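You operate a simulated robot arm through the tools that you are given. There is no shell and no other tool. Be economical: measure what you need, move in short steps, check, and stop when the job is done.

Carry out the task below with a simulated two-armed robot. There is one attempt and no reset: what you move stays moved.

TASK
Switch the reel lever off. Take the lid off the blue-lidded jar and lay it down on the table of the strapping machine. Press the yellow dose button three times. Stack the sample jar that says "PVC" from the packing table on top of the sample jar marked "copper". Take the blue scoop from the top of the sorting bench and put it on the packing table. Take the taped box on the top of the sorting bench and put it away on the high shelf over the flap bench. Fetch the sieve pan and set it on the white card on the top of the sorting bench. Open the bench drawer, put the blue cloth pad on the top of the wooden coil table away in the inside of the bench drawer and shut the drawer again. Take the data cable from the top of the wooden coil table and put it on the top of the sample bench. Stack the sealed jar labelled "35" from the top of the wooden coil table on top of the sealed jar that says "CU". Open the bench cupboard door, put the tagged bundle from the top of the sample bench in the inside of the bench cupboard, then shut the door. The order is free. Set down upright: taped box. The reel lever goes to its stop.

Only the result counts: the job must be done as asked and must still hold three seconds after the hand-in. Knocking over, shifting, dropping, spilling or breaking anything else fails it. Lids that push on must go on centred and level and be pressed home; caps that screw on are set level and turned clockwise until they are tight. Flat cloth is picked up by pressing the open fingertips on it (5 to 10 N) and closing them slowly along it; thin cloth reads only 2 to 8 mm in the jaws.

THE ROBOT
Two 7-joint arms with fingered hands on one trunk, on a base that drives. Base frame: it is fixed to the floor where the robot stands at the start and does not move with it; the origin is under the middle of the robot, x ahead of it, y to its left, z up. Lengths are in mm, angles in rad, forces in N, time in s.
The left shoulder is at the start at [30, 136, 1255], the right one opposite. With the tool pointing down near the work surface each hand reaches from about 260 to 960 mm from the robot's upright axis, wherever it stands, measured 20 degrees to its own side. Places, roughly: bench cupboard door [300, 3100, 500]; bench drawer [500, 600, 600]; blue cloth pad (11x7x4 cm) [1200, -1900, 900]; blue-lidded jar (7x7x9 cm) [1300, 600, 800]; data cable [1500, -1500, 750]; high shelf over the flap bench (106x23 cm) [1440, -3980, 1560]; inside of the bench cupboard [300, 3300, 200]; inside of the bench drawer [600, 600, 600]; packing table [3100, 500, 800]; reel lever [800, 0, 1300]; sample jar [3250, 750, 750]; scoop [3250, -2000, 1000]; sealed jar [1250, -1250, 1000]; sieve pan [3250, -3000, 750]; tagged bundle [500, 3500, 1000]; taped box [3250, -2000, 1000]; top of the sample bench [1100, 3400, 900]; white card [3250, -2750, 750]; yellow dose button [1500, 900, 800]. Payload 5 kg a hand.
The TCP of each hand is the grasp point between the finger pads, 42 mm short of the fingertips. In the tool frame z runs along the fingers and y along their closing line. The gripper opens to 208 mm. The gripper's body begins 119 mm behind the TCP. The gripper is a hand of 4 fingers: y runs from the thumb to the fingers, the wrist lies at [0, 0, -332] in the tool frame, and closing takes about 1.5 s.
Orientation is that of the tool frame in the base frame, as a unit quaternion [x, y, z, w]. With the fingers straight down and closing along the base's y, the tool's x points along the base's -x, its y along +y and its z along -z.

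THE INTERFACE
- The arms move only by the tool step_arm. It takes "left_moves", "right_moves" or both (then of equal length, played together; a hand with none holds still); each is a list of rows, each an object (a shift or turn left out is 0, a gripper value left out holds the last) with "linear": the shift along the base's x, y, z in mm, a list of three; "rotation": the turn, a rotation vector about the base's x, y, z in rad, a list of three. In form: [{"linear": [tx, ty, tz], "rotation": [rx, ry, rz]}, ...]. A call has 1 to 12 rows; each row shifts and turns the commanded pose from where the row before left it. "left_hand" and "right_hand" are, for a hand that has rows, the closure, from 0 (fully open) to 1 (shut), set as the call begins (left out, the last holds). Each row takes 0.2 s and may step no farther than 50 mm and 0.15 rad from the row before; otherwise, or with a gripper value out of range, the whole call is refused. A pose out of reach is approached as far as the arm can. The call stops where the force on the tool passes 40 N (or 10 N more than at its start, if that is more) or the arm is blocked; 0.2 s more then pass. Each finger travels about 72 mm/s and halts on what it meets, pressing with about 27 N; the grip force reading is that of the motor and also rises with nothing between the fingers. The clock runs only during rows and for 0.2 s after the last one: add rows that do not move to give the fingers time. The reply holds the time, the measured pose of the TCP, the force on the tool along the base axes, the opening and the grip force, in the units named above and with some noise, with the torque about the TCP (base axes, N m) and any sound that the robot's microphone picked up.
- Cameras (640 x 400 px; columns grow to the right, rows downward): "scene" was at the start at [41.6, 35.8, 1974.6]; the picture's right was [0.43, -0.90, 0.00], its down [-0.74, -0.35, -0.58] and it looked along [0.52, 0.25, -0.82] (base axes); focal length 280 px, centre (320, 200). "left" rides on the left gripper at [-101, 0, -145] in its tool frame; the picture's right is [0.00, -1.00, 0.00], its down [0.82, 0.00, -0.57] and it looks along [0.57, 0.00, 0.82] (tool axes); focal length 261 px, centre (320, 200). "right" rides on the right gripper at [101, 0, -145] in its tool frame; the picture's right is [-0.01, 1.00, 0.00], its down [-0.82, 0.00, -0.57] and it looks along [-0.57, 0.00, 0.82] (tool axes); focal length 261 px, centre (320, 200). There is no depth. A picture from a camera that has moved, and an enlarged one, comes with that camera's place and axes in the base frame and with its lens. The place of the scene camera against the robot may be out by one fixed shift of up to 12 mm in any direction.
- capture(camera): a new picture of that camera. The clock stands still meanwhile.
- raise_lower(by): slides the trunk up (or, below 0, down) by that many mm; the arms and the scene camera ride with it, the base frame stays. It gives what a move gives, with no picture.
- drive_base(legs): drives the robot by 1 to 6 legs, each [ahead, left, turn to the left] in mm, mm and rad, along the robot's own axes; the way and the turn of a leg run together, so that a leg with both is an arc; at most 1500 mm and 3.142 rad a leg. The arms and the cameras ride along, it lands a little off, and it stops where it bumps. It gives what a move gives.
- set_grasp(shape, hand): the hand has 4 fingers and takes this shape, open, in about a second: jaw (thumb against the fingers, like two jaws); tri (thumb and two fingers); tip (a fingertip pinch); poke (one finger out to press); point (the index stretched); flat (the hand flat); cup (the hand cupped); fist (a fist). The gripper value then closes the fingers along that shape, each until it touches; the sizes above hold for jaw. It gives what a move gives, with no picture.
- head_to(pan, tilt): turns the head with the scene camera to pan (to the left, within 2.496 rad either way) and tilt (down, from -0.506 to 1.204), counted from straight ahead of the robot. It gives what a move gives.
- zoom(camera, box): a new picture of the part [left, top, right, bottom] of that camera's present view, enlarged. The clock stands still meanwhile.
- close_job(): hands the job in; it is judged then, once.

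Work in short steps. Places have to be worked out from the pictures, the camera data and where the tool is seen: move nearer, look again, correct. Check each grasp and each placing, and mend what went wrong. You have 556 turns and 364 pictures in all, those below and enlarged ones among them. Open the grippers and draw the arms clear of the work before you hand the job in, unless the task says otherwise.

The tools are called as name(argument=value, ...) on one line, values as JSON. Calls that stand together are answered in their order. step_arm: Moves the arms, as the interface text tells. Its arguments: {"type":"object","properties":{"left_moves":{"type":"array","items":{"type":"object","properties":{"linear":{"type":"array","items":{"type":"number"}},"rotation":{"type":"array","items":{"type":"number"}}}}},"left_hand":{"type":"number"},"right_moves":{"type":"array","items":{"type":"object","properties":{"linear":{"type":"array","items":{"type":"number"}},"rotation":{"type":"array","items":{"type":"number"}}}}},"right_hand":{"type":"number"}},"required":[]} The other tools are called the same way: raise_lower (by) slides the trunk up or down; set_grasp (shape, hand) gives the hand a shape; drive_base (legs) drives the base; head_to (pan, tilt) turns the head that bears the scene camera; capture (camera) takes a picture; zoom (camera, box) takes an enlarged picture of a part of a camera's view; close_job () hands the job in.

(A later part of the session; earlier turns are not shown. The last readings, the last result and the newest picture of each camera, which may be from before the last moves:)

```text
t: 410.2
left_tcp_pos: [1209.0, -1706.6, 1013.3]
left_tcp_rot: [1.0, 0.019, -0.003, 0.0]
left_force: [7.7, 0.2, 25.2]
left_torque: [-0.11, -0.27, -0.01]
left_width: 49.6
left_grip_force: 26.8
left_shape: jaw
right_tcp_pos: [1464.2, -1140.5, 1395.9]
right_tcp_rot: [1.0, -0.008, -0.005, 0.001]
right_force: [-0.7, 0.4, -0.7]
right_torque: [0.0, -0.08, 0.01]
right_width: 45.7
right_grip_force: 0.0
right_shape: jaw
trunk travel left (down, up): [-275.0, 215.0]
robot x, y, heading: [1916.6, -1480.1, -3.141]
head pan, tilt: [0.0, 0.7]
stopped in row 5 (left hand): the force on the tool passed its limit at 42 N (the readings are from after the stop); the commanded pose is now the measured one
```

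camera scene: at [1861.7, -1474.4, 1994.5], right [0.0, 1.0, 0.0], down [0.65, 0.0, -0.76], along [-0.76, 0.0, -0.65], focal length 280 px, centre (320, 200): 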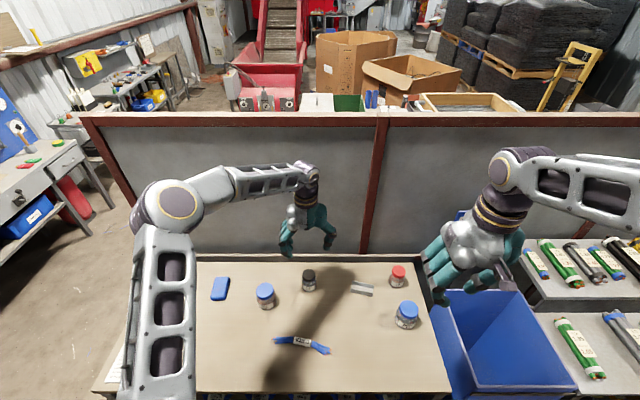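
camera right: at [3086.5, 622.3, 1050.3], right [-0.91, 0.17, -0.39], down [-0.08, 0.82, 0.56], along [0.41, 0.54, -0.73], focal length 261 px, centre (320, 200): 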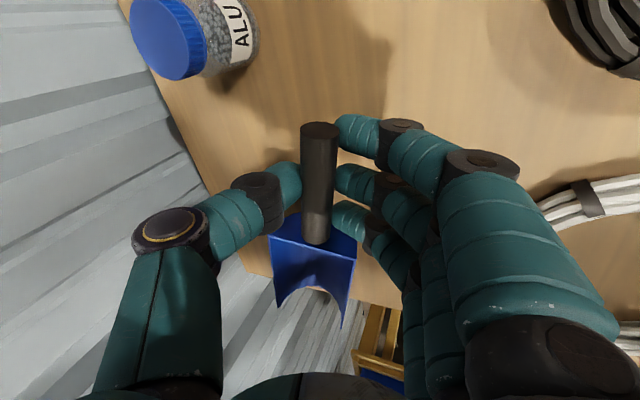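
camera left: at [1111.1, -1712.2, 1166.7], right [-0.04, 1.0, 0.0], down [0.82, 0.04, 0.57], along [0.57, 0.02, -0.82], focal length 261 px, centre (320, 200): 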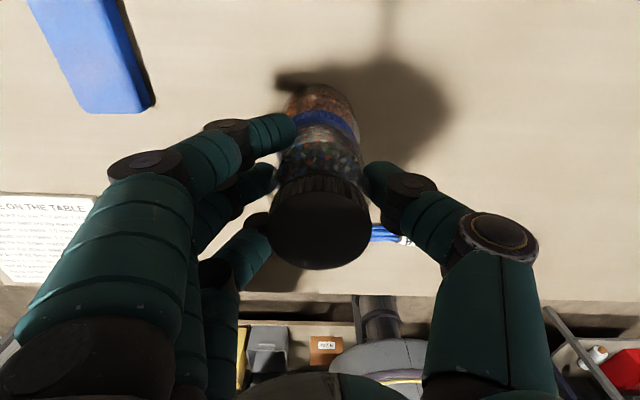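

step_arm(left_moves=[{"linear": [1, -1, 2]}, {}])

capture(camera="left")

zoom(camera="scene", box=[200, 200, 350, 320])

```text
t: 410.8
left_tcp_pos: [1209.6, -1707.3, 1014.4]
left_tcp_rot: [1.0, 0.019, -0.002, 0.0]
left_force: [-2.0, 2.2, 12.6]
left_torque: [0.0, 0.11, 0.05]
left_width: 49.2
left_grip_force: 27.0
left_shape: jaw
right_tcp_pos: [1464.2, -1140.4, 1397.3]
right_tcp_rot: [1.0, -0.008, -0.004, 0.0]
right_force: [0.2, -0.5, -0.8]
right_torque: [0.0, 0.01, -0.01]
right_width: 45.8
right_grip_force: 0.2
right_shape: jaw
trunk travel left (down, up): [-275.0, 215.0]
robot x, y, heading: [1917.6, -1479.7, -3.138]
head pan, tilt: [0.0, 0.7]
```

```text
145 pictures are left
camera left: at [1110.2, -1712.4, 1159.1], right [-0.04, 1.0, 0.0], down [0.82, 0.03, 0.57], along [0.57, 0.02, -0.82], focal length 261 px, centre (320, 200)
```

left: 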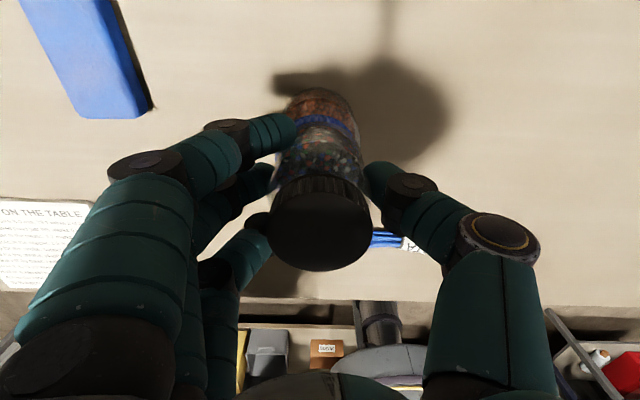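

```text
3.33 times, centred on (275, 260) of scene
camera zoom: at [1865.3, -1474.1, 1994.6], right [0.0, 1.0, 0.0], down [0.64, 0.0, -0.77], along [-0.77, 0.0, -0.64], focal length 933 px, centre (470, 0)
```

zoom: 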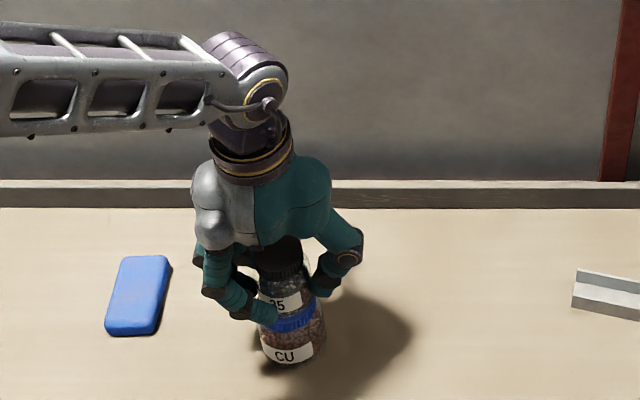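

Stacked and aligned. I release in stages.

step_arm(left_hand=0.7, left_moves=[{"linear": [0, 0, 1]}, {}, {}])

step_arm(left_hand=0.42, left_moves=[{}, {}, {}, {}])

capture(camera="left")

```text
t: 411.6
left_tcp_pos: [1210.9, -1707.7, 1013.7]
left_tcp_rot: [1.0, 0.019, -0.002, 0.0]
left_force: [0.5, 0.1, 0.1]
left_torque: [-0.04, -0.02, 0.03]
left_width: 63.3
left_grip_force: 0.2
left_shape: jaw
right_tcp_pos: [1463.2, -1141.4, 1397.5]
right_tcp_rot: [1.0, -0.008, -0.004, 0.001]
right_force: [-0.4, 0.0, -0.5]
right_torque: [0.0, 0.0, -0.02]
right_width: 45.5
right_grip_force: 0.2
right_shape: jaw
trunk travel left (down, up): [-275.0, 215.0]
robot x, y, heading: [1914.1, -1479.1, -3.138]
head pan, tilt: [0.0, 0.7]
```

```text
t: 412.6
left_tcp_pos: [1209.3, -1709.8, 1014.3]
left_tcp_rot: [1.0, 0.019, -0.003, 0.0]
left_force: [-1.2, -0.3, -0.1]
left_torque: [-0.01, -0.05, 0.0]
left_width: 119.5
left_grip_force: 0.0
left_shape: jaw
right_tcp_pos: [1463.8, -1140.7, 1395.0]
right_tcp_rot: [1.0, -0.008, -0.005, 0.001]
right_force: [0.5, -0.3, 0.9]
right_torque: [0.0, -0.01, 0.0]
right_width: 45.7
right_grip_force: 0.0
right_shape: jaw
trunk travel left (down, up): [-275.0, 215.0]
robot x, y, heading: [1912.5, -1479.7, -3.143]
head pan, tilt: [0.0, 0.7]
```

```text
143 pictures are left
camera left: at [1109.8, -1713.3, 1159.3], right [-0.04, 1.0, 0.0], down [0.82, 0.04, 0.57], along [0.57, 0.02, -0.82], focal length 261 px, centre (320, 200)
```

left: 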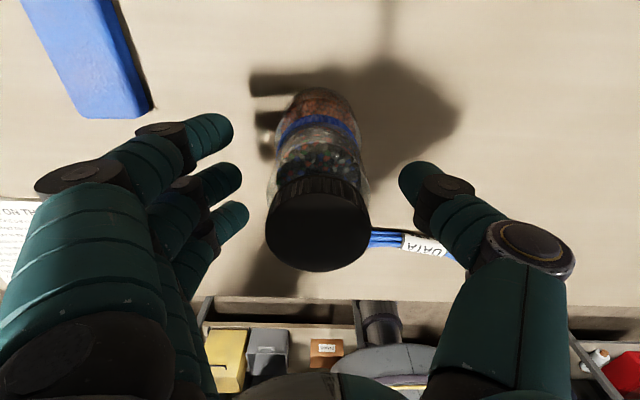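

Good. I raise the hand and go above the blue pad.

step_arm(left_moves=[{"linear": [0, 0, 30]}, {"linear": [0, 0, 45]}, {"linear": [0, 0, 45]}, {"linear": [0, 0, 45]}, {"linear": [-8, -45, 0]}, {"linear": [-8, -45, 0]}, {"linear": [-8, -45, 0]}, {"linear": [-8, -45, -10]}, {"linear": [-8, -35, -30]}, {"linear": [0, 0, -45]}])

capture(camera="left")

zoom(camera="scene", box=[160, 220, 360, 370])

```text
t: 414.8
left_tcp_pos: [1170.7, -1923.9, 1095.3]
left_tcp_rot: [1.0, 0.019, -0.002, 0.0]
left_force: [-0.8, -1.0, 0.8]
left_torque: [0.01, -0.13, -0.01]
left_width: 120.4
left_grip_force: 0.1
left_shape: jaw
right_tcp_pos: [1461.9, -1141.1, 1396.5]
right_tcp_rot: [1.0, -0.008, -0.005, 0.001]
right_force: [-0.3, 0.9, 0.7]
right_torque: [0.07, -0.05, 0.0]
right_width: 45.7
right_grip_force: 0.1
right_shape: jaw
trunk travel left (down, up): [-275.0, 215.0]
robot x, y, heading: [1914.7, -1477.1, -3.14]
head pan, tilt: [0.0, 0.7]
```

```text
142 pictures are left
camera left: at [1069.3, -1929.7, 1240.8], right [-0.04, 1.0, 0.0], down [0.82, 0.04, 0.57], along [0.57, 0.02, -0.82], focal length 261 px, centre (320, 200)
```

left: 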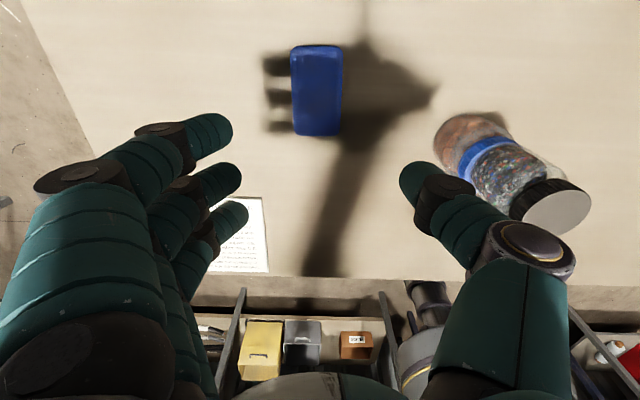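

```text
2.67 times, centred on (260, 295) of scene
camera zoom: at [1863.1, -1475.3, 1994.5], right [0.0, 1.0, 0.0], down [0.64, 0.0, -0.76], along [-0.76, 0.0, -0.64], focal length 746 px, centre (480, -53)
```

zoom: 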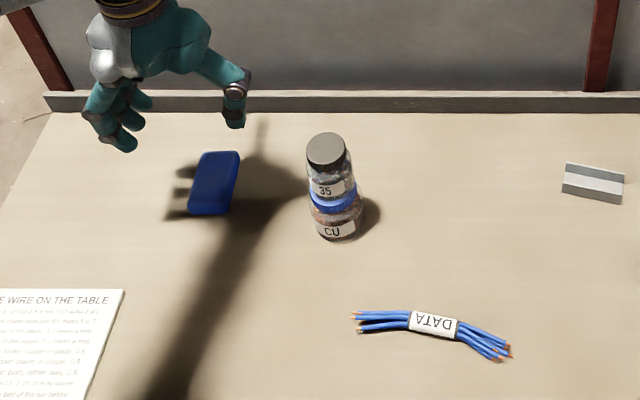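

Pad centre ≈(1148,-1931), aligned with the hand. I lower around it.

step_arm(left_moves=[{"linear": [-10, -4, -40]}, {"linear": [-10, -3, -40]}, {"linear": [0, 0, -40]}, {"linear": [0, 0, -30]}, {"linear": [0, 0, -20]}, {"linear": [0, 0, -15]}])

capture(camera="left")

```text
t: 416.2
left_tcp_pos: [1149.3, -1931.8, 907.8]
left_tcp_rot: [1.0, 0.019, -0.002, 0.001]
left_force: [0.6, -1.1, 0.1]
left_torque: [0.01, -0.09, -0.01]
left_width: 120.3
left_grip_force: 0.1
left_shape: jaw
right_tcp_pos: [1462.6, -1140.8, 1395.8]
right_tcp_rot: [1.0, -0.007, -0.004, 0.002]
right_force: [-0.7, -0.5, -0.5]
right_torque: [0.0, -0.04, -0.01]
right_width: 45.4
right_grip_force: 0.0
right_shape: jaw
trunk travel left (down, up): [-275.0, 215.0]
robot x, y, heading: [1913.3, -1477.2, -3.139]
head pan, tilt: [0.0, 0.7]
```

```text
140 pictures are left
camera left: at [1049.9, -1935.9, 1053.5], right [-0.04, 1.0, 0.0], down [0.82, 0.04, 0.57], along [0.57, 0.02, -0.82], focal length 261 px, centre (320, 200)
```

left: 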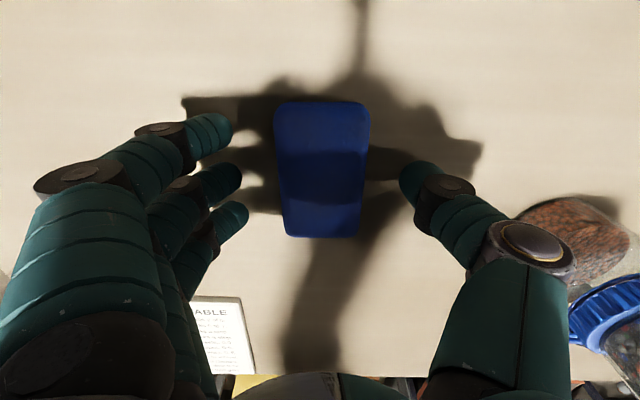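

step_arm(left_moves=[{"linear": [0, 0, -4]}, {"linear": [0, 0, -3]}])

step_arm(left_hand=1, left_moves=[{}, {}, {}, {}, {}, {}])

step_arm(left_moves=[{"linear": [0, 0, 8]}, {"linear": [0, 0, 20]}, {"linear": [0, 0, 40]}, {"linear": [0, 0, 45]}, {}])

capture(camera="left")

```text
t: 416.8
left_tcp_pos: [1151.8, -1931.1, 902.7]
left_tcp_rot: [1.0, 0.02, -0.003, 0.001]
left_force: [0.3, -0.4, 12.5]
left_torque: [-0.89, -0.28, 0.05]
left_width: 120.3
left_grip_force: 0.1
left_shape: jaw
right_tcp_pos: [1465.1, -1139.5, 1396.7]
right_tcp_rot: [1.0, -0.008, -0.004, 0.001]
right_force: [-0.2, 0.3, 0.2]
right_torque: [-0.04, 0.04, 0.02]
right_width: 45.6
right_grip_force: 0.0
right_shape: jaw
trunk travel left (down, up): [-275.0, 215.0]
robot x, y, heading: [1915.7, -1479.9, -3.137]
head pan, tilt: [0.0, 0.7]
```

```text
t: 418.2
left_tcp_pos: [1150.6, -1932.1, 903.5]
left_tcp_rot: [1.0, 0.02, -0.002, 0.001]
left_force: [-2.9, -7.3, 18.8]
left_torque: [-1.82, -0.23, -0.37]
left_width: 63.7
left_grip_force: 27.0
left_shape: jaw
right_tcp_pos: [1464.0, -1140.4, 1397.1]
right_tcp_rot: [1.0, -0.008, -0.004, 0.001]
right_force: [0.2, 0.7, 0.3]
right_torque: [0.03, 0.0, 0.01]
right_width: 45.6
right_grip_force: 0.1
right_shape: jaw
trunk travel left (down, up): [-275.0, 215.0]
robot x, y, heading: [1914.5, -1475.1, -3.136]
head pan, tilt: [0.0, 0.7]
```

```text
t: 419.4
left_tcp_pos: [1148.6, -1930.9, 1014.3]
left_tcp_rot: [1.0, 0.019, -0.001, -0.001]
left_force: [-0.2, -0.9, -0.6]
left_torque: [0.05, -0.07, 0.01]
left_width: 62.5
left_grip_force: 26.3
left_shape: jaw
right_tcp_pos: [1462.0, -1141.9, 1396.2]
right_tcp_rot: [1.0, -0.008, -0.004, 0.0]
right_force: [-0.2, -0.3, -0.7]
right_torque: [0.06, -0.06, -0.03]
right_width: 45.6
right_grip_force: 0.0
right_shape: jaw
trunk travel left (down, up): [-275.0, 215.0]
robot x, y, heading: [1915.9, -1476.5, -3.141]
head pan, tilt: [0.0, 0.7]
```

```text
139 pictures are left
camera left: at [1048.5, -1935.8, 1158.8], right [-0.04, 1.0, 0.0], down [0.82, 0.03, 0.57], along [0.57, 0.02, -0.82], focal length 261 px, centre (320, 200)
```

left: 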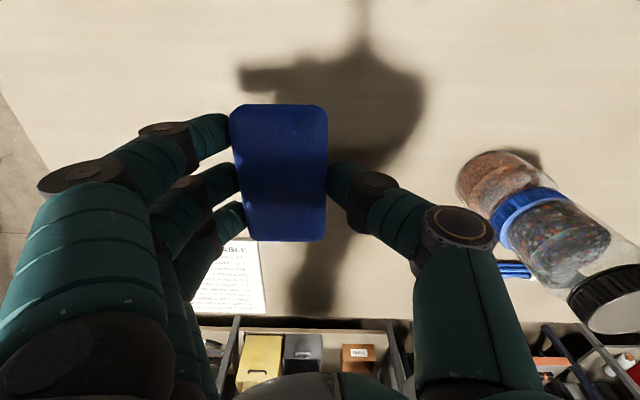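

Pad held (62 mm). I lift and tuck the left arm, and bring the right hand yawed 90° toward the cable.

step_arm(left_moves=[{"linear": [0, 0, 45]}, {"linear": [0, 0, 45]}, {"linear": [10, 0, 45]}, {"linear": [25, 0, 40]}, {"linear": [30, 0, 38]}, {"linear": [30, 0, 38]}, {"linear": [30, 0, 38]}, {"linear": [30, 0, 38]}, {"linear": [30, 0, 38]}, {"linear": [30, 0, 20]}, {"linear": [20, 0, 0]}, {}], right_moves=[{"rotation": [0, 0, 0.14]}, {"rotation": [0, 0, 0.14]}, {"rotation": [0, 0, 0.14]}, {"rotation": [0, 0, 0.14]}, {"rotation": [0, 0, 0.14]}, {"rotation": [0, 0, 0.14]}, {"rotation": [0, 0, 0.14]}, {"rotation": [0, 0, 0.14]}, {"rotation": [0, 0, 0.14]}, {"rotation": [0, 0, 0.12]}, {}, {}], right_hand=0.6)

capture(camera="scene")

```text
t: 422.0
left_tcp_pos: [1384.7, -1930.9, 1400.3]
left_tcp_rot: [1.0, 0.019, -0.002, 0.0]
left_force: [-0.3, -0.5, -0.8]
left_torque: [0.04, -0.07, 0.01]
left_width: 62.5
left_grip_force: 27.3
left_shape: jaw
right_tcp_pos: [1462.7, -1140.5, 1396.2]
right_tcp_rot: [0.776, 0.631, -0.003, 0.003]
right_force: [-1.0, 0.3, -0.1]
right_torque: [-0.02, -0.04, -0.01]
right_width: 82.4
right_grip_force: 0.0
right_shape: jaw
trunk travel left (down, up): [-275.0, 215.0]
robot x, y, heading: [1913.8, -1483.2, -3.136]
head pan, tilt: [0.0, 0.7]
```

```text
138 pictures are left
camera scene: at [1863.4, -1475.2, 1994.6], right [0.0, 1.0, 0.0], down [0.64, 0.0, -0.76], along [-0.76, 0.0, -0.64], focal length 280 px, centre (320, 200)
```

scene: 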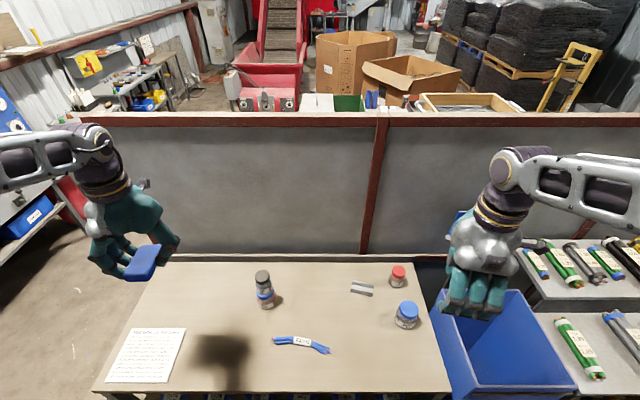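

step_arm(right_moves=[{"linear": [-7, -34, -30], "rotation": [0, 0, -0.06]}, {"linear": [-7, -34, -30], "rotation": [0, 0, -0.06]}, {"linear": [-7, -34, -30]}, {"linear": [-7, -34, -30]}, {"linear": [-7, -34, -30]}, {"linear": [-7, -34, -30]}, {"linear": [-7, -34, -30]}, {"linear": [-7, -34, -30]}, {"linear": [-7, -34, -30]}, {"linear": [-7, -34, -30]}, {"linear": [-7, -34, -30]}, {"linear": [-6, -29, -30]}])

capture(camera="right")

capture(camera="scene")

```text
t: 424.6
left_tcp_pos: [1383.7, -1931.1, 1399.7]
left_tcp_rot: [1.0, 0.019, -0.001, 0.0]
left_force: [0.0, -0.3, -1.1]
left_torque: [0.09, -0.04, -0.03]
left_width: 62.5
left_grip_force: 26.4
left_shape: jaw
right_tcp_pos: [1378.6, -1544.2, 1034.2]
right_tcp_rot: [0.813, 0.583, -0.003, 0.002]
right_force: [-1.3, -0.7, -0.4]
right_torque: [0.04, -0.08, -0.02]
right_width: 82.7
right_grip_force: 0.1
right_shape: jaw
trunk travel left (down, up): [-275.0, 215.0]
robot x, y, heading: [1915.0, -1478.5, -3.138]
head pan, tilt: [0.0, 0.7]
```

```text
137 pictures are left
camera right: at [1411.7, -1448.4, 1178.7], right [0.95, -0.33, 0.0], down [-0.27, -0.77, 0.58], along [-0.19, -0.55, -0.82], focal length 261 px, centre (320, 200)
```

right: 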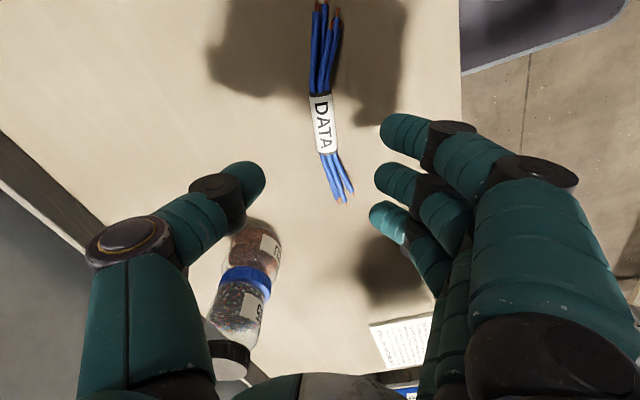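

```text
136 pictures are left
camera scene: at [1862.9, -1476.4, 1994.5], right [0.0, 1.0, 0.0], down [0.65, 0.0, -0.76], along [-0.76, 0.0, -0.65], focal length 280 px, centre (320, 200)
```

scene: 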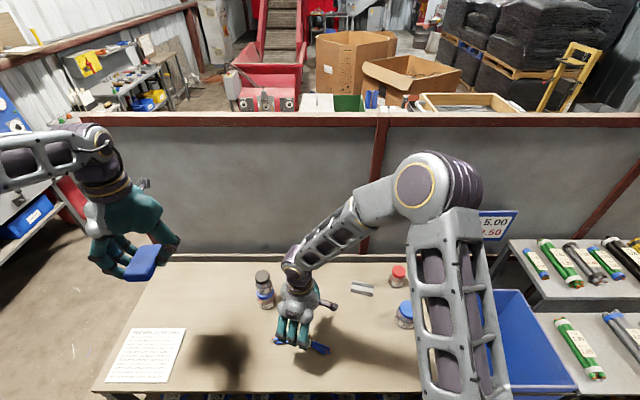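

Sleeve ≈(1380,-1553), in line with the fingers. I lower to the table with light contact and close.

step_arm(right_hand=0.72, right_moves=[{"linear": [1, -3, -30]}, {"linear": [0, 0, -30]}, {"linear": [0, 0, -30]}, {"linear": [0, 0, -25]}, {"linear": [0, 0, -8]}, {"linear": [0, 0, -4]}, {"linear": [0, 0, -3]}])

capture(camera="right")

```text
t: 426.2
left_tcp_pos: [1385.6, -1929.9, 1400.5]
left_tcp_rot: [1.0, 0.02, -0.003, 0.0]
left_force: [0.4, -0.8, -0.6]
left_torque: [0.0, -0.01, -0.01]
left_width: 62.5
left_grip_force: 26.9
left_shape: jaw
right_tcp_pos: [1381.1, -1548.0, 906.9]
right_tcp_rot: [0.813, 0.582, -0.002, 0.004]
right_force: [0.0, 0.8, -0.3]
right_torque: [-0.01, 0.02, -0.02]
right_width: 58.6
right_grip_force: 0.0
right_shape: jaw
trunk travel left (down, up): [-275.0, 215.0]
robot x, y, heading: [1915.8, -1479.4, -3.14]
head pan, tilt: [0.0, 0.7]
```

```text
135 pictures are left
camera right: at [1413.0, -1451.8, 1050.0], right [0.95, -0.33, 0.0], down [-0.27, -0.77, 0.58], along [-0.19, -0.55, -0.82], focal length 261 px, centre (320, 200)
```

right: 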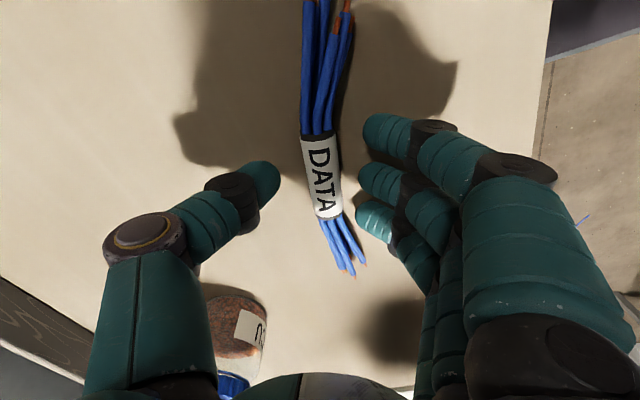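

step_arm(right_moves=[{"linear": [0, 0, -3]}, {"linear": [0, 0, -2]}])

step_arm(right_hand=1, right_moves=[{}, {}, {}, {}])

step_arm(right_moves=[{"linear": [0, 0, 6]}, {"linear": [0, 0, 15]}, {"linear": [0, 0, 30]}, {"linear": [0, 0, 40]}, {}])

capture(camera="right")

```text
t: 426.8
left_tcp_pos: [1386.6, -1928.7, 1401.5]
left_tcp_rot: [1.0, 0.019, -0.002, 0.0]
left_force: [-0.2, 0.6, -0.9]
left_torque: [-0.03, -0.04, 0.02]
left_width: 62.6
left_grip_force: 27.0
left_shape: jaw
right_tcp_pos: [1381.0, -1546.9, 902.2]
right_tcp_rot: [0.812, 0.583, -0.003, 0.003]
right_force: [10.8, -2.5, 33.4]
right_torque: [0.12, -1.99, -0.18]
right_width: 54.3
right_grip_force: 12.7
right_shape: jaw
trunk travel left (down, up): [-275.0, 215.0]
robot x, y, heading: [1913.2, -1478.4, -3.141]
head pan, tilt: [0.0, 0.7]
```

```text
t: 427.8
left_tcp_pos: [1387.7, -1932.0, 1401.7]
left_tcp_rot: [1.0, 0.019, -0.003, 0.0]
left_force: [-0.4, 0.8, -0.7]
left_torque: [0.04, 0.01, 0.03]
left_width: 62.4
left_grip_force: 27.0
left_shape: jaw
right_tcp_pos: [1381.8, -1547.2, 902.2]
right_tcp_rot: [0.812, 0.583, -0.004, 0.003]
right_force: [13.1, -5.9, 38.0]
right_torque: [-0.3, -1.38, -0.14]
right_width: 30.2
right_grip_force: 27.2
right_shape: jaw
trunk travel left (down, up): [-275.0, 215.0]
robot x, y, heading: [1913.8, -1476.6, -3.141]
head pan, tilt: [0.0, 0.7]
```

```text
t: 429.0
left_tcp_pos: [1383.4, -1929.8, 1399.3]
left_tcp_rot: [1.0, 0.019, -0.002, 0.0]
left_force: [-1.1, -0.2, -2.0]
left_torque: [0.04, -0.08, -0.03]
left_width: 62.7
left_grip_force: 27.0
left_shape: jaw
right_tcp_pos: [1382.5, -1547.5, 992.2]
right_tcp_rot: [0.813, 0.582, -0.003, 0.003]
right_force: [-0.5, -1.6, -0.4]
right_torque: [0.03, -0.03, -0.02]
right_width: 27.6
right_grip_force: 26.7
right_shape: jaw
trunk travel left (down, up): [-275.0, 215.0]
robot x, y, heading: [1915.0, -1480.7, -3.14]
head pan, tilt: [0.0, 0.7]
```

```text
134 pictures are left
camera right: at [1415.5, -1451.8, 1135.3], right [0.95, -0.33, 0.0], down [-0.27, -0.77, 0.58], along [-0.19, -0.55, -0.82], focal length 261 px, centre (320, 200)
```

right: 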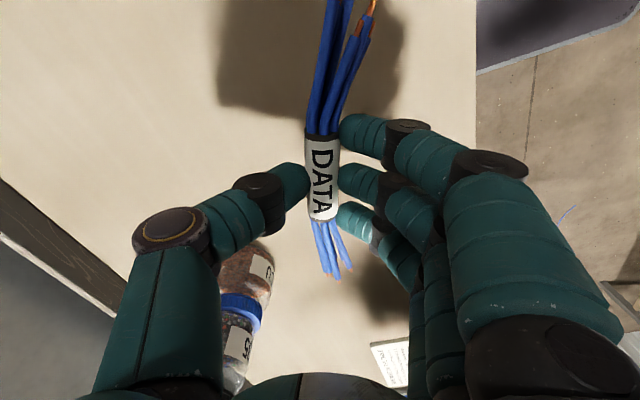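

Cable held. I lift it and tuck the right arm, then drive out with both items.

step_arm(right_moves=[{"linear": [0, 0, 45]}, {"linear": [0, 0, 45]}, {"linear": [0, 0, 45]}, {"linear": [5, 20, 40]}, {"linear": [5, 30, 38]}, {"linear": [5, 30, 38]}, {"linear": [5, 30, 38]}, {"linear": [5, 35, 30]}, {"linear": [5, 40, 20]}, {"linear": [5, 45, 0]}, {"linear": [5, 45, 0]}, {"linear": [5, 40, 0]}], left_moves=[{}, {}, {}, {}, {}, {}, {}, {"linear": [0, 20, 0]}, {"linear": [0, 20, 0]}, {"linear": [0, 20, 0]}, {"linear": [0, 20, 0]}, {"linear": [0, 20, 0]}])

capture(camera="scene")

```text
t: 431.6
left_tcp_pos: [1388.6, -1830.0, 1401.6]
left_tcp_rot: [1.0, 0.019, -0.002, 0.0]
left_force: [1.0, 0.4, -0.7]
left_torque: [-0.13, 0.03, 0.02]
left_width: 62.5
left_grip_force: 27.5
left_shape: jaw
right_tcp_pos: [1426.6, -1231.9, 1333.5]
right_tcp_rot: [0.813, 0.583, -0.004, 0.003]
right_force: [0.5, 0.8, -1.4]
right_torque: [-0.12, 0.09, 0.03]
right_width: 27.5
right_grip_force: 26.5
right_shape: jaw
trunk travel left (down, up): [-275.0, 215.0]
robot x, y, heading: [1912.9, -1478.6, -3.139]
head pan, tilt: [0.0, 0.7]
```

```text
133 pictures are left
camera scene: at [1865.9, -1472.7, 1994.7], right [0.0, 1.0, 0.0], down [0.64, 0.0, -0.77], along [-0.77, 0.0, -0.64], focal length 280 px, centre (320, 200)
```

scene: 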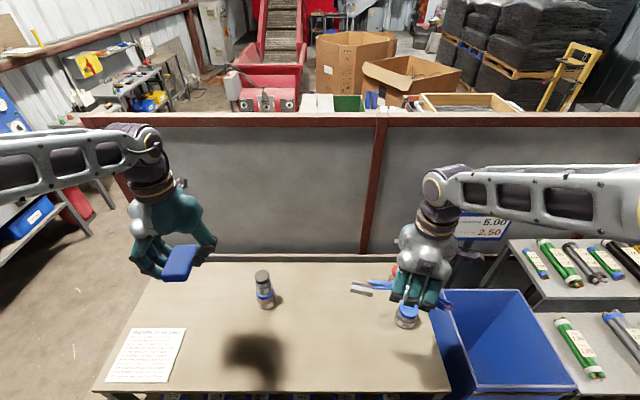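

Both items are secured. I drive north up the aisle.

drive_base(legs=[[-270, 0, 0], [0, 0, -1.573], [1400, 20, 0], [1400, 0, 0]])

head_to(pan=0.3, tilt=0.6)

capture(camera="scene")

```text
t: 450.4
left_tcp_pos: [1766.0, 1866.4, 1401.8]
left_tcp_rot: [0.715, -0.699, -0.001, -0.001]
left_force: [-0.6, -0.3, 0.2]
left_torque: [-0.03, 0.01, 0.0]
left_width: 62.5
left_grip_force: 27.2
left_shape: jaw
right_tcp_pos: [2363.7, 1817.6, 1332.5]
right_tcp_rot: [0.985, -0.17, -0.004, 0.0]
right_force: [0.0, 0.7, -1.4]
right_torque: [-0.01, 0.0, 0.02]
right_width: 27.1
right_grip_force: 26.9
right_shape: jaw
trunk travel left (down, up): [-275.0, 215.0]
robot x, y, heading: [2108.6, 1334.9, 1.557]
head pan, tilt: [0.0, 0.7]
```

```text
t: 451.2
left_tcp_pos: [1766.7, 1867.5, 1401.0]
left_tcp_rot: [0.715, -0.699, -0.002, -0.001]
left_force: [0.1, -0.8, -0.5]
left_torque: [0.05, -0.02, -0.03]
left_width: 62.4
left_grip_force: 27.0
left_shape: jaw
right_tcp_pos: [2364.0, 1817.4, 1331.7]
right_tcp_rot: [0.985, -0.17, -0.005, 0.0]
right_force: [-0.5, -0.5, -0.5]
right_torque: [0.04, 0.05, -0.03]
right_width: 27.2
right_grip_force: 27.3
right_shape: jaw
trunk travel left (down, up): [-275.0, 215.0]
robot x, y, heading: [2111.9, 1333.4, 1.559]
head pan, tilt: [0.3, 0.6]
```

```text
132 pictures are left
camera scene: at [2091.5, 1392.6, 2003.3], right [0.96, 0.28, 0.0], down [0.16, -0.54, -0.82], along [-0.23, 0.79, -0.57], focal length 280 px, centre (320, 200)
```

scene: 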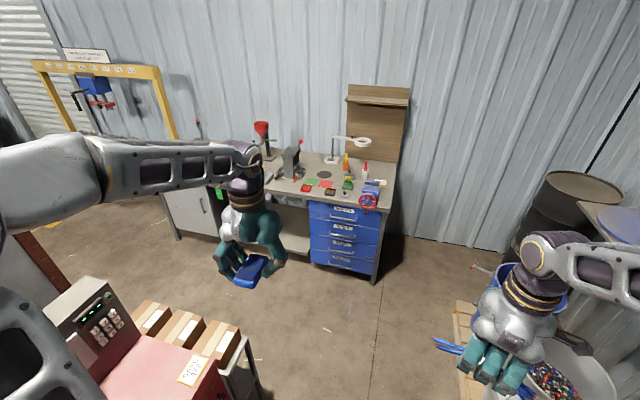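

I go on to the sample bench (front y≈2980) and look at its top for a free spot.

drive_base(legs=[[1150, 0, 0.012], [100, 350, 0]])

head_to(pan=0, tilt=0.85)

capture(camera="scene")

```text
t: 459.1
left_tcp_pos: [1423.4, 3123.6, 1400.1]
left_tcp_rot: [0.719, -0.695, -0.001, -0.002]
left_force: [0.4, 0.2, -1.4]
left_torque: [0.03, -0.06, 0.01]
left_width: 62.5
left_grip_force: 27.3
left_shape: jaw
right_tcp_pos: [2020.9, 3081.9, 1333.1]
right_tcp_rot: [0.986, -0.165, -0.005, 0.001]
right_force: [-0.8, 0.4, -0.9]
right_torque: [-0.03, -0.03, 0.01]
right_width: 27.5
right_grip_force: 27.5
right_shape: jaw
trunk travel left (down, up): [-275.0, 215.0]
robot x, y, heading: [1776.5, 2599.7, 1.568]
head pan, tilt: [0.3, 0.6]
```

```text
t: 459.9
left_tcp_pos: [1423.8, 3124.7, 1400.2]
left_tcp_rot: [0.719, -0.695, -0.002, -0.002]
left_force: [0.1, -0.4, -0.3]
left_torque: [-0.02, 0.02, 0.03]
left_width: 62.4
left_grip_force: 27.0
left_shape: jaw
right_tcp_pos: [2021.3, 3081.7, 1332.2]
right_tcp_rot: [0.986, -0.165, -0.005, 0.0]
right_force: [0.0, 1.1, -0.7]
right_torque: [0.0, 0.0, -0.01]
right_width: 27.2
right_grip_force: 26.9
right_shape: jaw
trunk travel left (down, up): [-275.0, 215.0]
robot x, y, heading: [1774.0, 2594.8, 1.568]
head pan, tilt: [0.0, 0.85]
```

```text
131 pictures are left
camera scene: at [1779.7, 2647.5, 1982.4], right [1.0, 0.0, 0.0], down [0.0, -0.75, -0.66], along [0.0, 0.66, -0.75], focal length 280 px, centre (320, 200)
```

scene: 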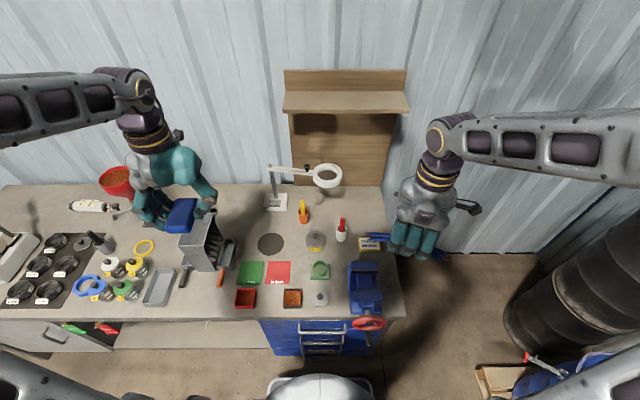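

I move left along the bench to see the rest (cupboard, bundle, free space).

drive_base(legs=[[0, 800, 0]])

head_to(pan=0.1, tilt=0.8)

capture(camera="scene")

```text
t: 464.2
left_tcp_pos: [623.7, 3135.7, 1400.8]
left_tcp_rot: [0.714, -0.7, -0.003, -0.001]
left_force: [-0.3, 0.1, 0.0]
left_torque: [0.02, -0.04, 0.01]
left_width: 62.3
left_grip_force: 27.0
left_shape: jaw
right_tcp_pos: [1220.2, 3087.1, 1333.1]
right_tcp_rot: [0.985, -0.172, -0.005, 0.0]
right_force: [-0.3, -0.1, -1.5]
right_torque: [0.0, -0.02, -0.02]
right_width: 27.3
right_grip_force: 27.3
right_shape: jaw
trunk travel left (down, up): [-275.0, 215.0]
robot x, y, heading: [966.8, 2599.7, 1.552]
head pan, tilt: [0.0, 0.85]
```

```text
t: 464.9
left_tcp_pos: [624.5, 3135.4, 1400.1]
left_tcp_rot: [0.714, -0.7, -0.002, -0.002]
left_force: [0.1, -0.1, -0.7]
left_torque: [0.02, -0.04, 0.03]
left_width: 62.5
left_grip_force: 27.0
left_shape: jaw
right_tcp_pos: [1222.3, 3085.0, 1332.2]
right_tcp_rot: [0.985, -0.172, -0.004, 0.001]
right_force: [0.2, -0.8, -0.5]
right_torque: [-0.02, -0.06, 0.01]
right_width: 27.0
right_grip_force: 26.9
right_shape: jaw
trunk travel left (down, up): [-275.0, 215.0]
robot x, y, heading: [965.9, 2599.9, 1.55]
head pan, tilt: [0.099, 0.799]
```

```text
130 pictures are left
camera scene: at [965.6, 2657.5, 1986.4], right [1.0, 0.08, 0.0], down [0.06, -0.71, -0.7], along [-0.06, 0.69, -0.72], focal length 280 px, centre (320, 200)
```

scene: 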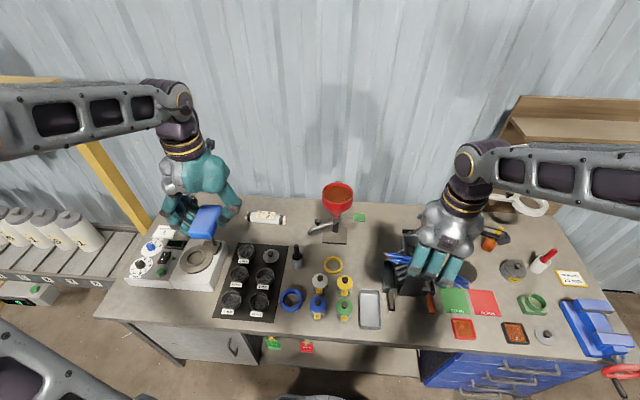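

zoom(camera="scene", box=[230, 185, 430, 335])

zoom(camera="scene", box=[120, 195, 310, 375])

```text
2.67 times, centred on (330, 260) of scene
camera zoom: at [965.6, 2657.5, 1986.4], right [1.0, 0.08, 0.0], down [0.06, -0.71, -0.7], along [-0.06, 0.69, -0.72], focal length 746 px, centre (293, 40)
```

zoom: 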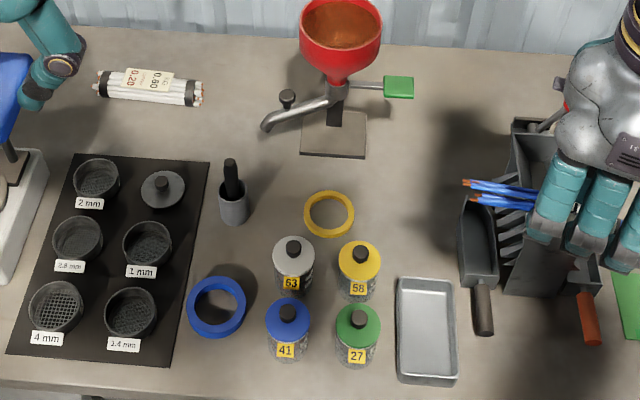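

```text
2.22 times, centred on (215, 285) of scene
camera zoom: at [965.6, 2657.5, 1986.4], right [1.0, 0.08, 0.0], down [0.06, -0.71, -0.7], along [-0.06, 0.69, -0.72], focal length 622 px, centre (553, 11)
```

zoom: 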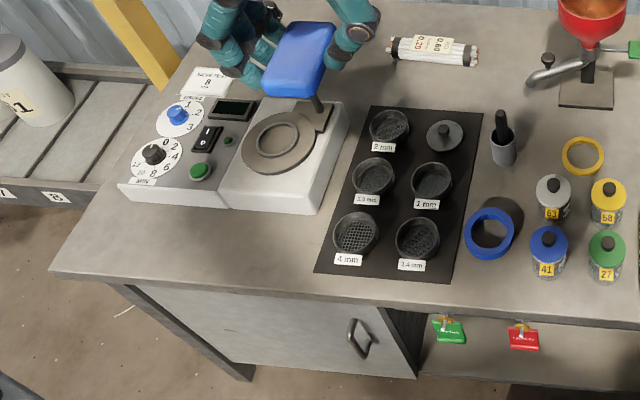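

The front-left area of the sample bench (x 150–450, y 3030–3150) is free. I move left and lay the cable there along x.

drive_base(legs=[[40, 690, 0.02]])

head_to(pan=-0.1, tilt=0.95)

capture(camera="scene")

```text
t: 468.6
left_tcp_pos: [-70.6, 3182.1, 1400.0]
left_tcp_rot: [0.717, -0.697, -0.002, -0.003]
left_force: [-0.8, 0.5, -1.6]
left_torque: [-0.01, -0.05, -0.02]
left_width: 62.2
left_grip_force: 26.8
left_shape: jaw
right_tcp_pos: [526.6, 3136.1, 1333.4]
right_tcp_rot: [0.986, -0.168, -0.004, 0.0]
right_force: [-0.2, -0.8, -1.0]
right_torque: [0.0, -0.06, 0.01]
right_width: 27.5
right_grip_force: 26.7
right_shape: jaw
trunk travel left (down, up): [-275.0, 215.0]
robot x, y, heading: [276.9, 2649.4, 1.563]
head pan, tilt: [0.099, 0.799]
```

```text
t: 469.4
left_tcp_pos: [-69.9, 3180.2, 1401.1]
left_tcp_rot: [0.717, -0.697, -0.002, -0.002]
left_force: [-0.3, 0.3, -0.8]
left_torque: [0.01, -0.02, 0.01]
left_width: 62.5
left_grip_force: 26.6
left_shape: jaw
right_tcp_pos: [528.0, 3135.4, 1332.5]
right_tcp_rot: [0.986, -0.168, -0.005, 0.0]
right_force: [-0.2, 0.3, -0.7]
right_torque: [0.04, -0.05, -0.03]
right_width: 27.5
right_grip_force: 26.7
right_shape: jaw
trunk travel left (down, up): [-275.0, 215.0]
robot x, y, heading: [276.0, 2647.0, 1.566]
head pan, tilt: [-0.099, 0.949]
```

```text
127 pictures are left
camera scene: at [290.8, 2697.2, 1974.9], right [0.99, -0.11, 0.0], down [-0.09, -0.81, -0.58], along [0.06, 0.58, -0.81], focal length 280 px, centre (320, 200)
```

scene: 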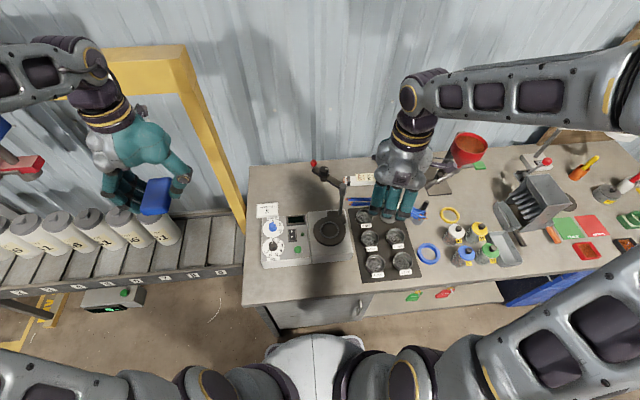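

step_arm(right_moves=[{"linear": [-18, -5, -25]}, {"linear": [-18, -5, -25]}, {"linear": [-18, -5, -25]}, {"linear": [-18, -5, -30]}, {"linear": [-18, -5, -30]}, {"linear": [-18, -5, -30]}, {"linear": [-18, -5, -30]}, {"linear": [-18, -5, -30]}, {"linear": [-18, -5, -30]}, {"linear": [-18, -5, -30]}, {"linear": [-18, -5, -30]}, {"linear": [-10, -5, -30]}])

capture(camera="right")

zoom(camera="scene", box=[230, 200, 410, 320])

```text
t: 472.0
left_tcp_pos: [-70.6, 3182.2, 1399.8]
left_tcp_rot: [0.717, -0.697, -0.001, -0.001]
left_force: [0.2, 0.7, -0.9]
left_torque: [-0.03, -0.06, 0.01]
left_width: 62.3
left_grip_force: 27.2
left_shape: jaw
right_tcp_pos: [319.2, 3077.5, 984.8]
right_tcp_rot: [0.986, -0.168, -0.004, 0.001]
right_force: [0.1, 0.2, -0.7]
right_torque: [-0.08, -0.04, 0.01]
right_width: 27.3
right_grip_force: 27.5
right_shape: jaw
trunk travel left (down, up): [-275.0, 215.0]
robot x, y, heading: [280.1, 2653.9, 1.56]
head pan, tilt: [-0.099, 0.949]
```

```text
126 pictures are left
camera right: at [415.4, 3042.2, 1129.2], right [-0.33, -0.94, 0.0], down [-0.77, 0.27, 0.58], along [-0.55, 0.19, -0.82], focal length 261 px, centre (320, 200)
```

right: 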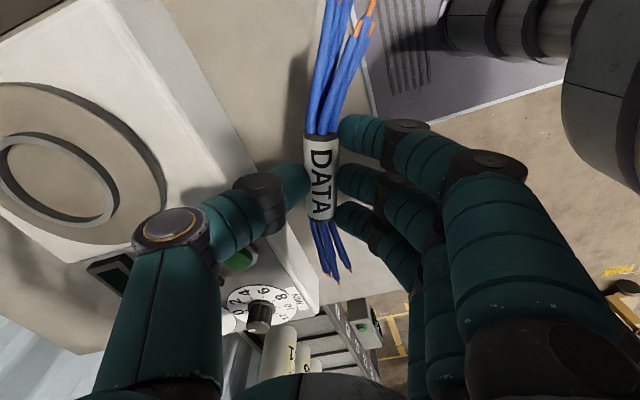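

```text
3.33 times, centred on (320, 260) of scene
camera zoom: at [289.8, 2698.2, 1974.8], right [0.99, -0.11, 0.0], down [-0.09, -0.81, -0.58], along [0.06, 0.58, -0.81], focal length 933 px, centre (320, 0)
```

zoom: 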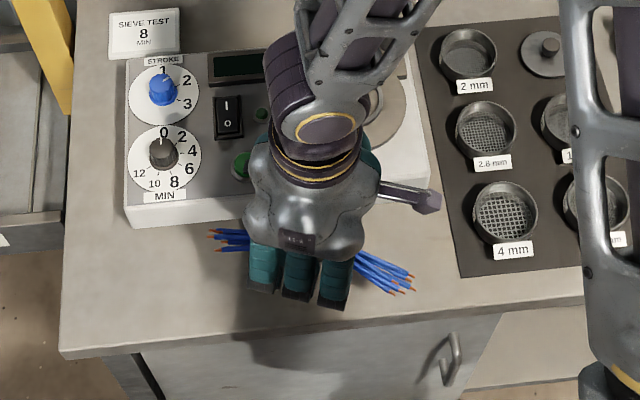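

Position is fine. I lower the cable onto the bench carefully.

step_arm(right_moves=[{"linear": [0, 0, -25]}, {"linear": [0, 0, -15]}, {"linear": [0, 0, -8]}, {"linear": [0, 0, -6]}, {"linear": [0, 0, -4]}, {"linear": [0, 0, -3]}, {"linear": [0, 0, -3]}, {"linear": [0, 0, -3]}])

zoom(camera="scene", box=[230, 200, 410, 320])

```text
t: 473.8
left_tcp_pos: [-70.7, 3181.6, 1401.5]
left_tcp_rot: [0.717, -0.697, -0.002, -0.001]
left_force: [0.0, 0.5, -0.7]
left_torque: [-0.01, 0.02, 0.0]
left_width: 62.2
left_grip_force: 27.6
left_shape: jaw
right_tcp_pos: [320.1, 3077.9, 922.3]
right_tcp_rot: [0.986, -0.167, -0.005, -0.001]
right_force: [-1.5, -0.6, -1.4]
right_torque: [0.0, -0.02, 0.02]
right_width: 26.9
right_grip_force: 26.7
right_shape: jaw
trunk travel left (down, up): [-275.0, 215.0]
robot x, y, heading: [279.3, 2651.0, 1.563]
head pan, tilt: [-0.099, 0.949]
```

```text
3.33 times, centred on (320, 260) of scene
camera zoom: at [290.8, 2697.5, 1974.9], right [0.99, -0.11, 0.0], down [-0.09, -0.81, -0.58], along [0.06, 0.58, -0.81], focal length 933 px, centre (320, 0)
```

zoom: 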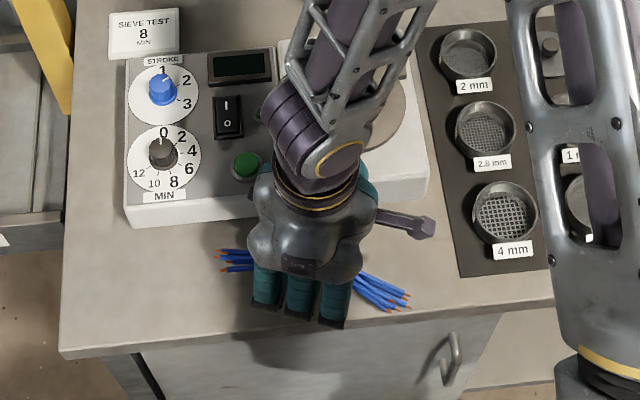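

step_arm(right_moves=[{"linear": [0, 0, -4]}, {"linear": [0, 0, -4]}, {"linear": [0, 0, -3]}, {"linear": [0, 0, -3]}, {"linear": [0, 0, -3]}, {"linear": [0, 0, -3]}])

```text
t: 474.7
left_tcp_pos: [-70.3, 3178.6, 1400.8]
left_tcp_rot: [0.717, -0.697, -0.002, -0.001]
left_force: [-0.9, 1.1, -0.1]
left_torque: [-0.02, -0.04, -0.01]
left_width: 62.3
left_grip_force: 26.9
left_shape: jaw
right_tcp_pos: [318.8, 3073.6, 910.4]
right_tcp_rot: [0.986, -0.167, -0.004, 0.0]
right_force: [1.6, -13.6, 30.8]
right_torque: [3.03, -0.69, -0.54]
right_width: 27.2
right_grip_force: 26.9
right_shape: jaw
trunk travel left (down, up): [-275.0, 215.0]
robot x, y, heading: [279.1, 2648.2, 1.563]
head pan, tilt: [-0.099, 0.949]
stopped in row 4 (right hand): the force on the tool passed its limit at 46 N (the readings are from after the stop); the commanded pose is now the measured one
```

The torque suggests the thumb touches the sieve shaker. I raise slightly and look.

step_arm(right_moves=[{"linear": [0, -3, 5]}, {"linear": [0, -5, 3]}])

capture(camera="right")

zoom(camera="scene", box=[230, 200, 410, 320])

```text
t: 475.3
left_tcp_pos: [-70.0, 3179.9, 1400.7]
left_tcp_rot: [0.717, -0.697, -0.002, -0.002]
left_force: [0.1, -1.1, 0.9]
left_torque: [0.06, -0.01, -0.04]
left_width: 62.3
left_grip_force: 27.3
left_shape: jaw
right_tcp_pos: [319.0, 3066.7, 917.8]
right_tcp_rot: [0.986, -0.168, -0.004, -0.001]
right_force: [-0.5, -0.1, -1.1]
right_torque: [0.03, 0.02, -0.02]
right_width: 27.1
right_grip_force: 26.8
right_shape: jaw
trunk travel left (down, up): [-275.0, 215.0]
robot x, y, heading: [275.7, 2649.3, 1.561]
head pan, tilt: [-0.099, 0.949]
```

```text
123 pictures are left
camera right: at [415.6, 3032.1, 1061.4], right [-0.33, -0.94, 0.0], down [-0.77, 0.27, 0.58], along [-0.55, 0.19, -0.82], focal length 261 px, centre (320, 200)
```

right: 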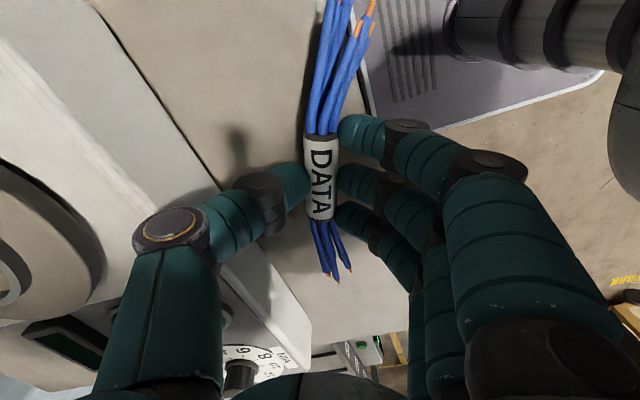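

```text
3.33 times, centred on (320, 260) of scene
camera zoom: at [290.9, 2695.9, 1974.8], right [0.99, -0.11, 0.0], down [-0.09, -0.81, -0.58], along [0.06, 0.58, -0.81], focal length 933 px, centre (320, 0)
```

zoom: 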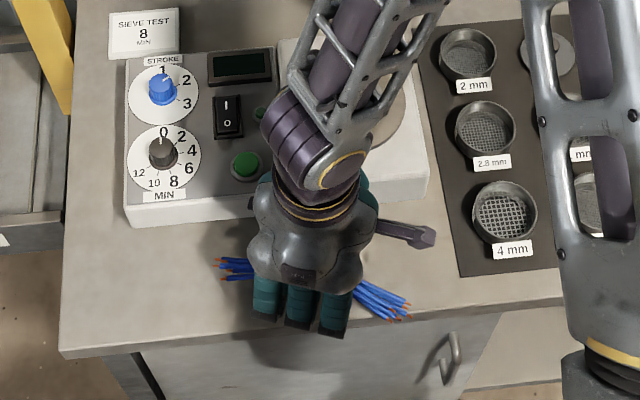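

I roll the hand about the cable's axis so the thumb side rises clear of the shaker, then lower again.

step_arm(right_moves=[{"linear": [0, 3, 8], "rotation": [0.094, -0.034, 0]}, {"linear": [0, 3, 0], "rotation": [0.094, -0.034, 0]}, {"linear": [0, 2, 0], "rotation": [0.094, -0.034, 0]}, {"linear": [0, 0, -5]}, {"linear": [0, 0, -4]}, {"linear": [0, 0, -3]}, {"linear": [0, 0, -3]}, {"linear": [0, 0, -3]}, {"linear": [0, 0, -3]}])

capture(camera="right")

```text
t: 477.3
left_tcp_pos: [-70.1, 3178.6, 1402.4]
left_tcp_rot: [0.717, -0.697, -0.002, -0.001]
left_force: [0.4, -0.4, -0.2]
left_torque: [-0.01, 0.01, -0.02]
left_width: 62.6
left_grip_force: 27.0
left_shape: jaw
right_tcp_pos: [319.4, 3074.8, 905.4]
right_tcp_rot: [0.975, -0.164, 0.022, -0.147]
right_force: [1.1, -11.5, 30.5]
right_torque: [-0.7, -0.07, 0.01]
right_width: 28.6
right_grip_force: 27.4
right_shape: jaw
trunk travel left (down, up): [-275.0, 215.0]
robot x, y, heading: [279.0, 2647.2, 1.566]
head pan, tilt: [-0.099, 0.949]
```

```text
121 pictures are left
camera right: at [401.6, 2999.1, 1042.2], right [-0.32, -0.9, -0.29], down [-0.83, 0.11, 0.55], along [-0.46, 0.42, -0.78], focal length 261 px, centre (320, 200)
```

right: 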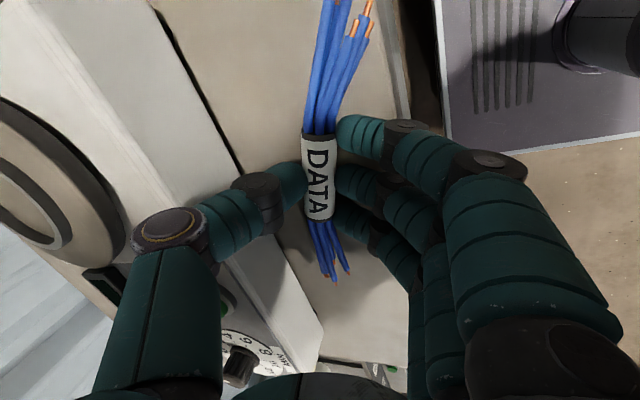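

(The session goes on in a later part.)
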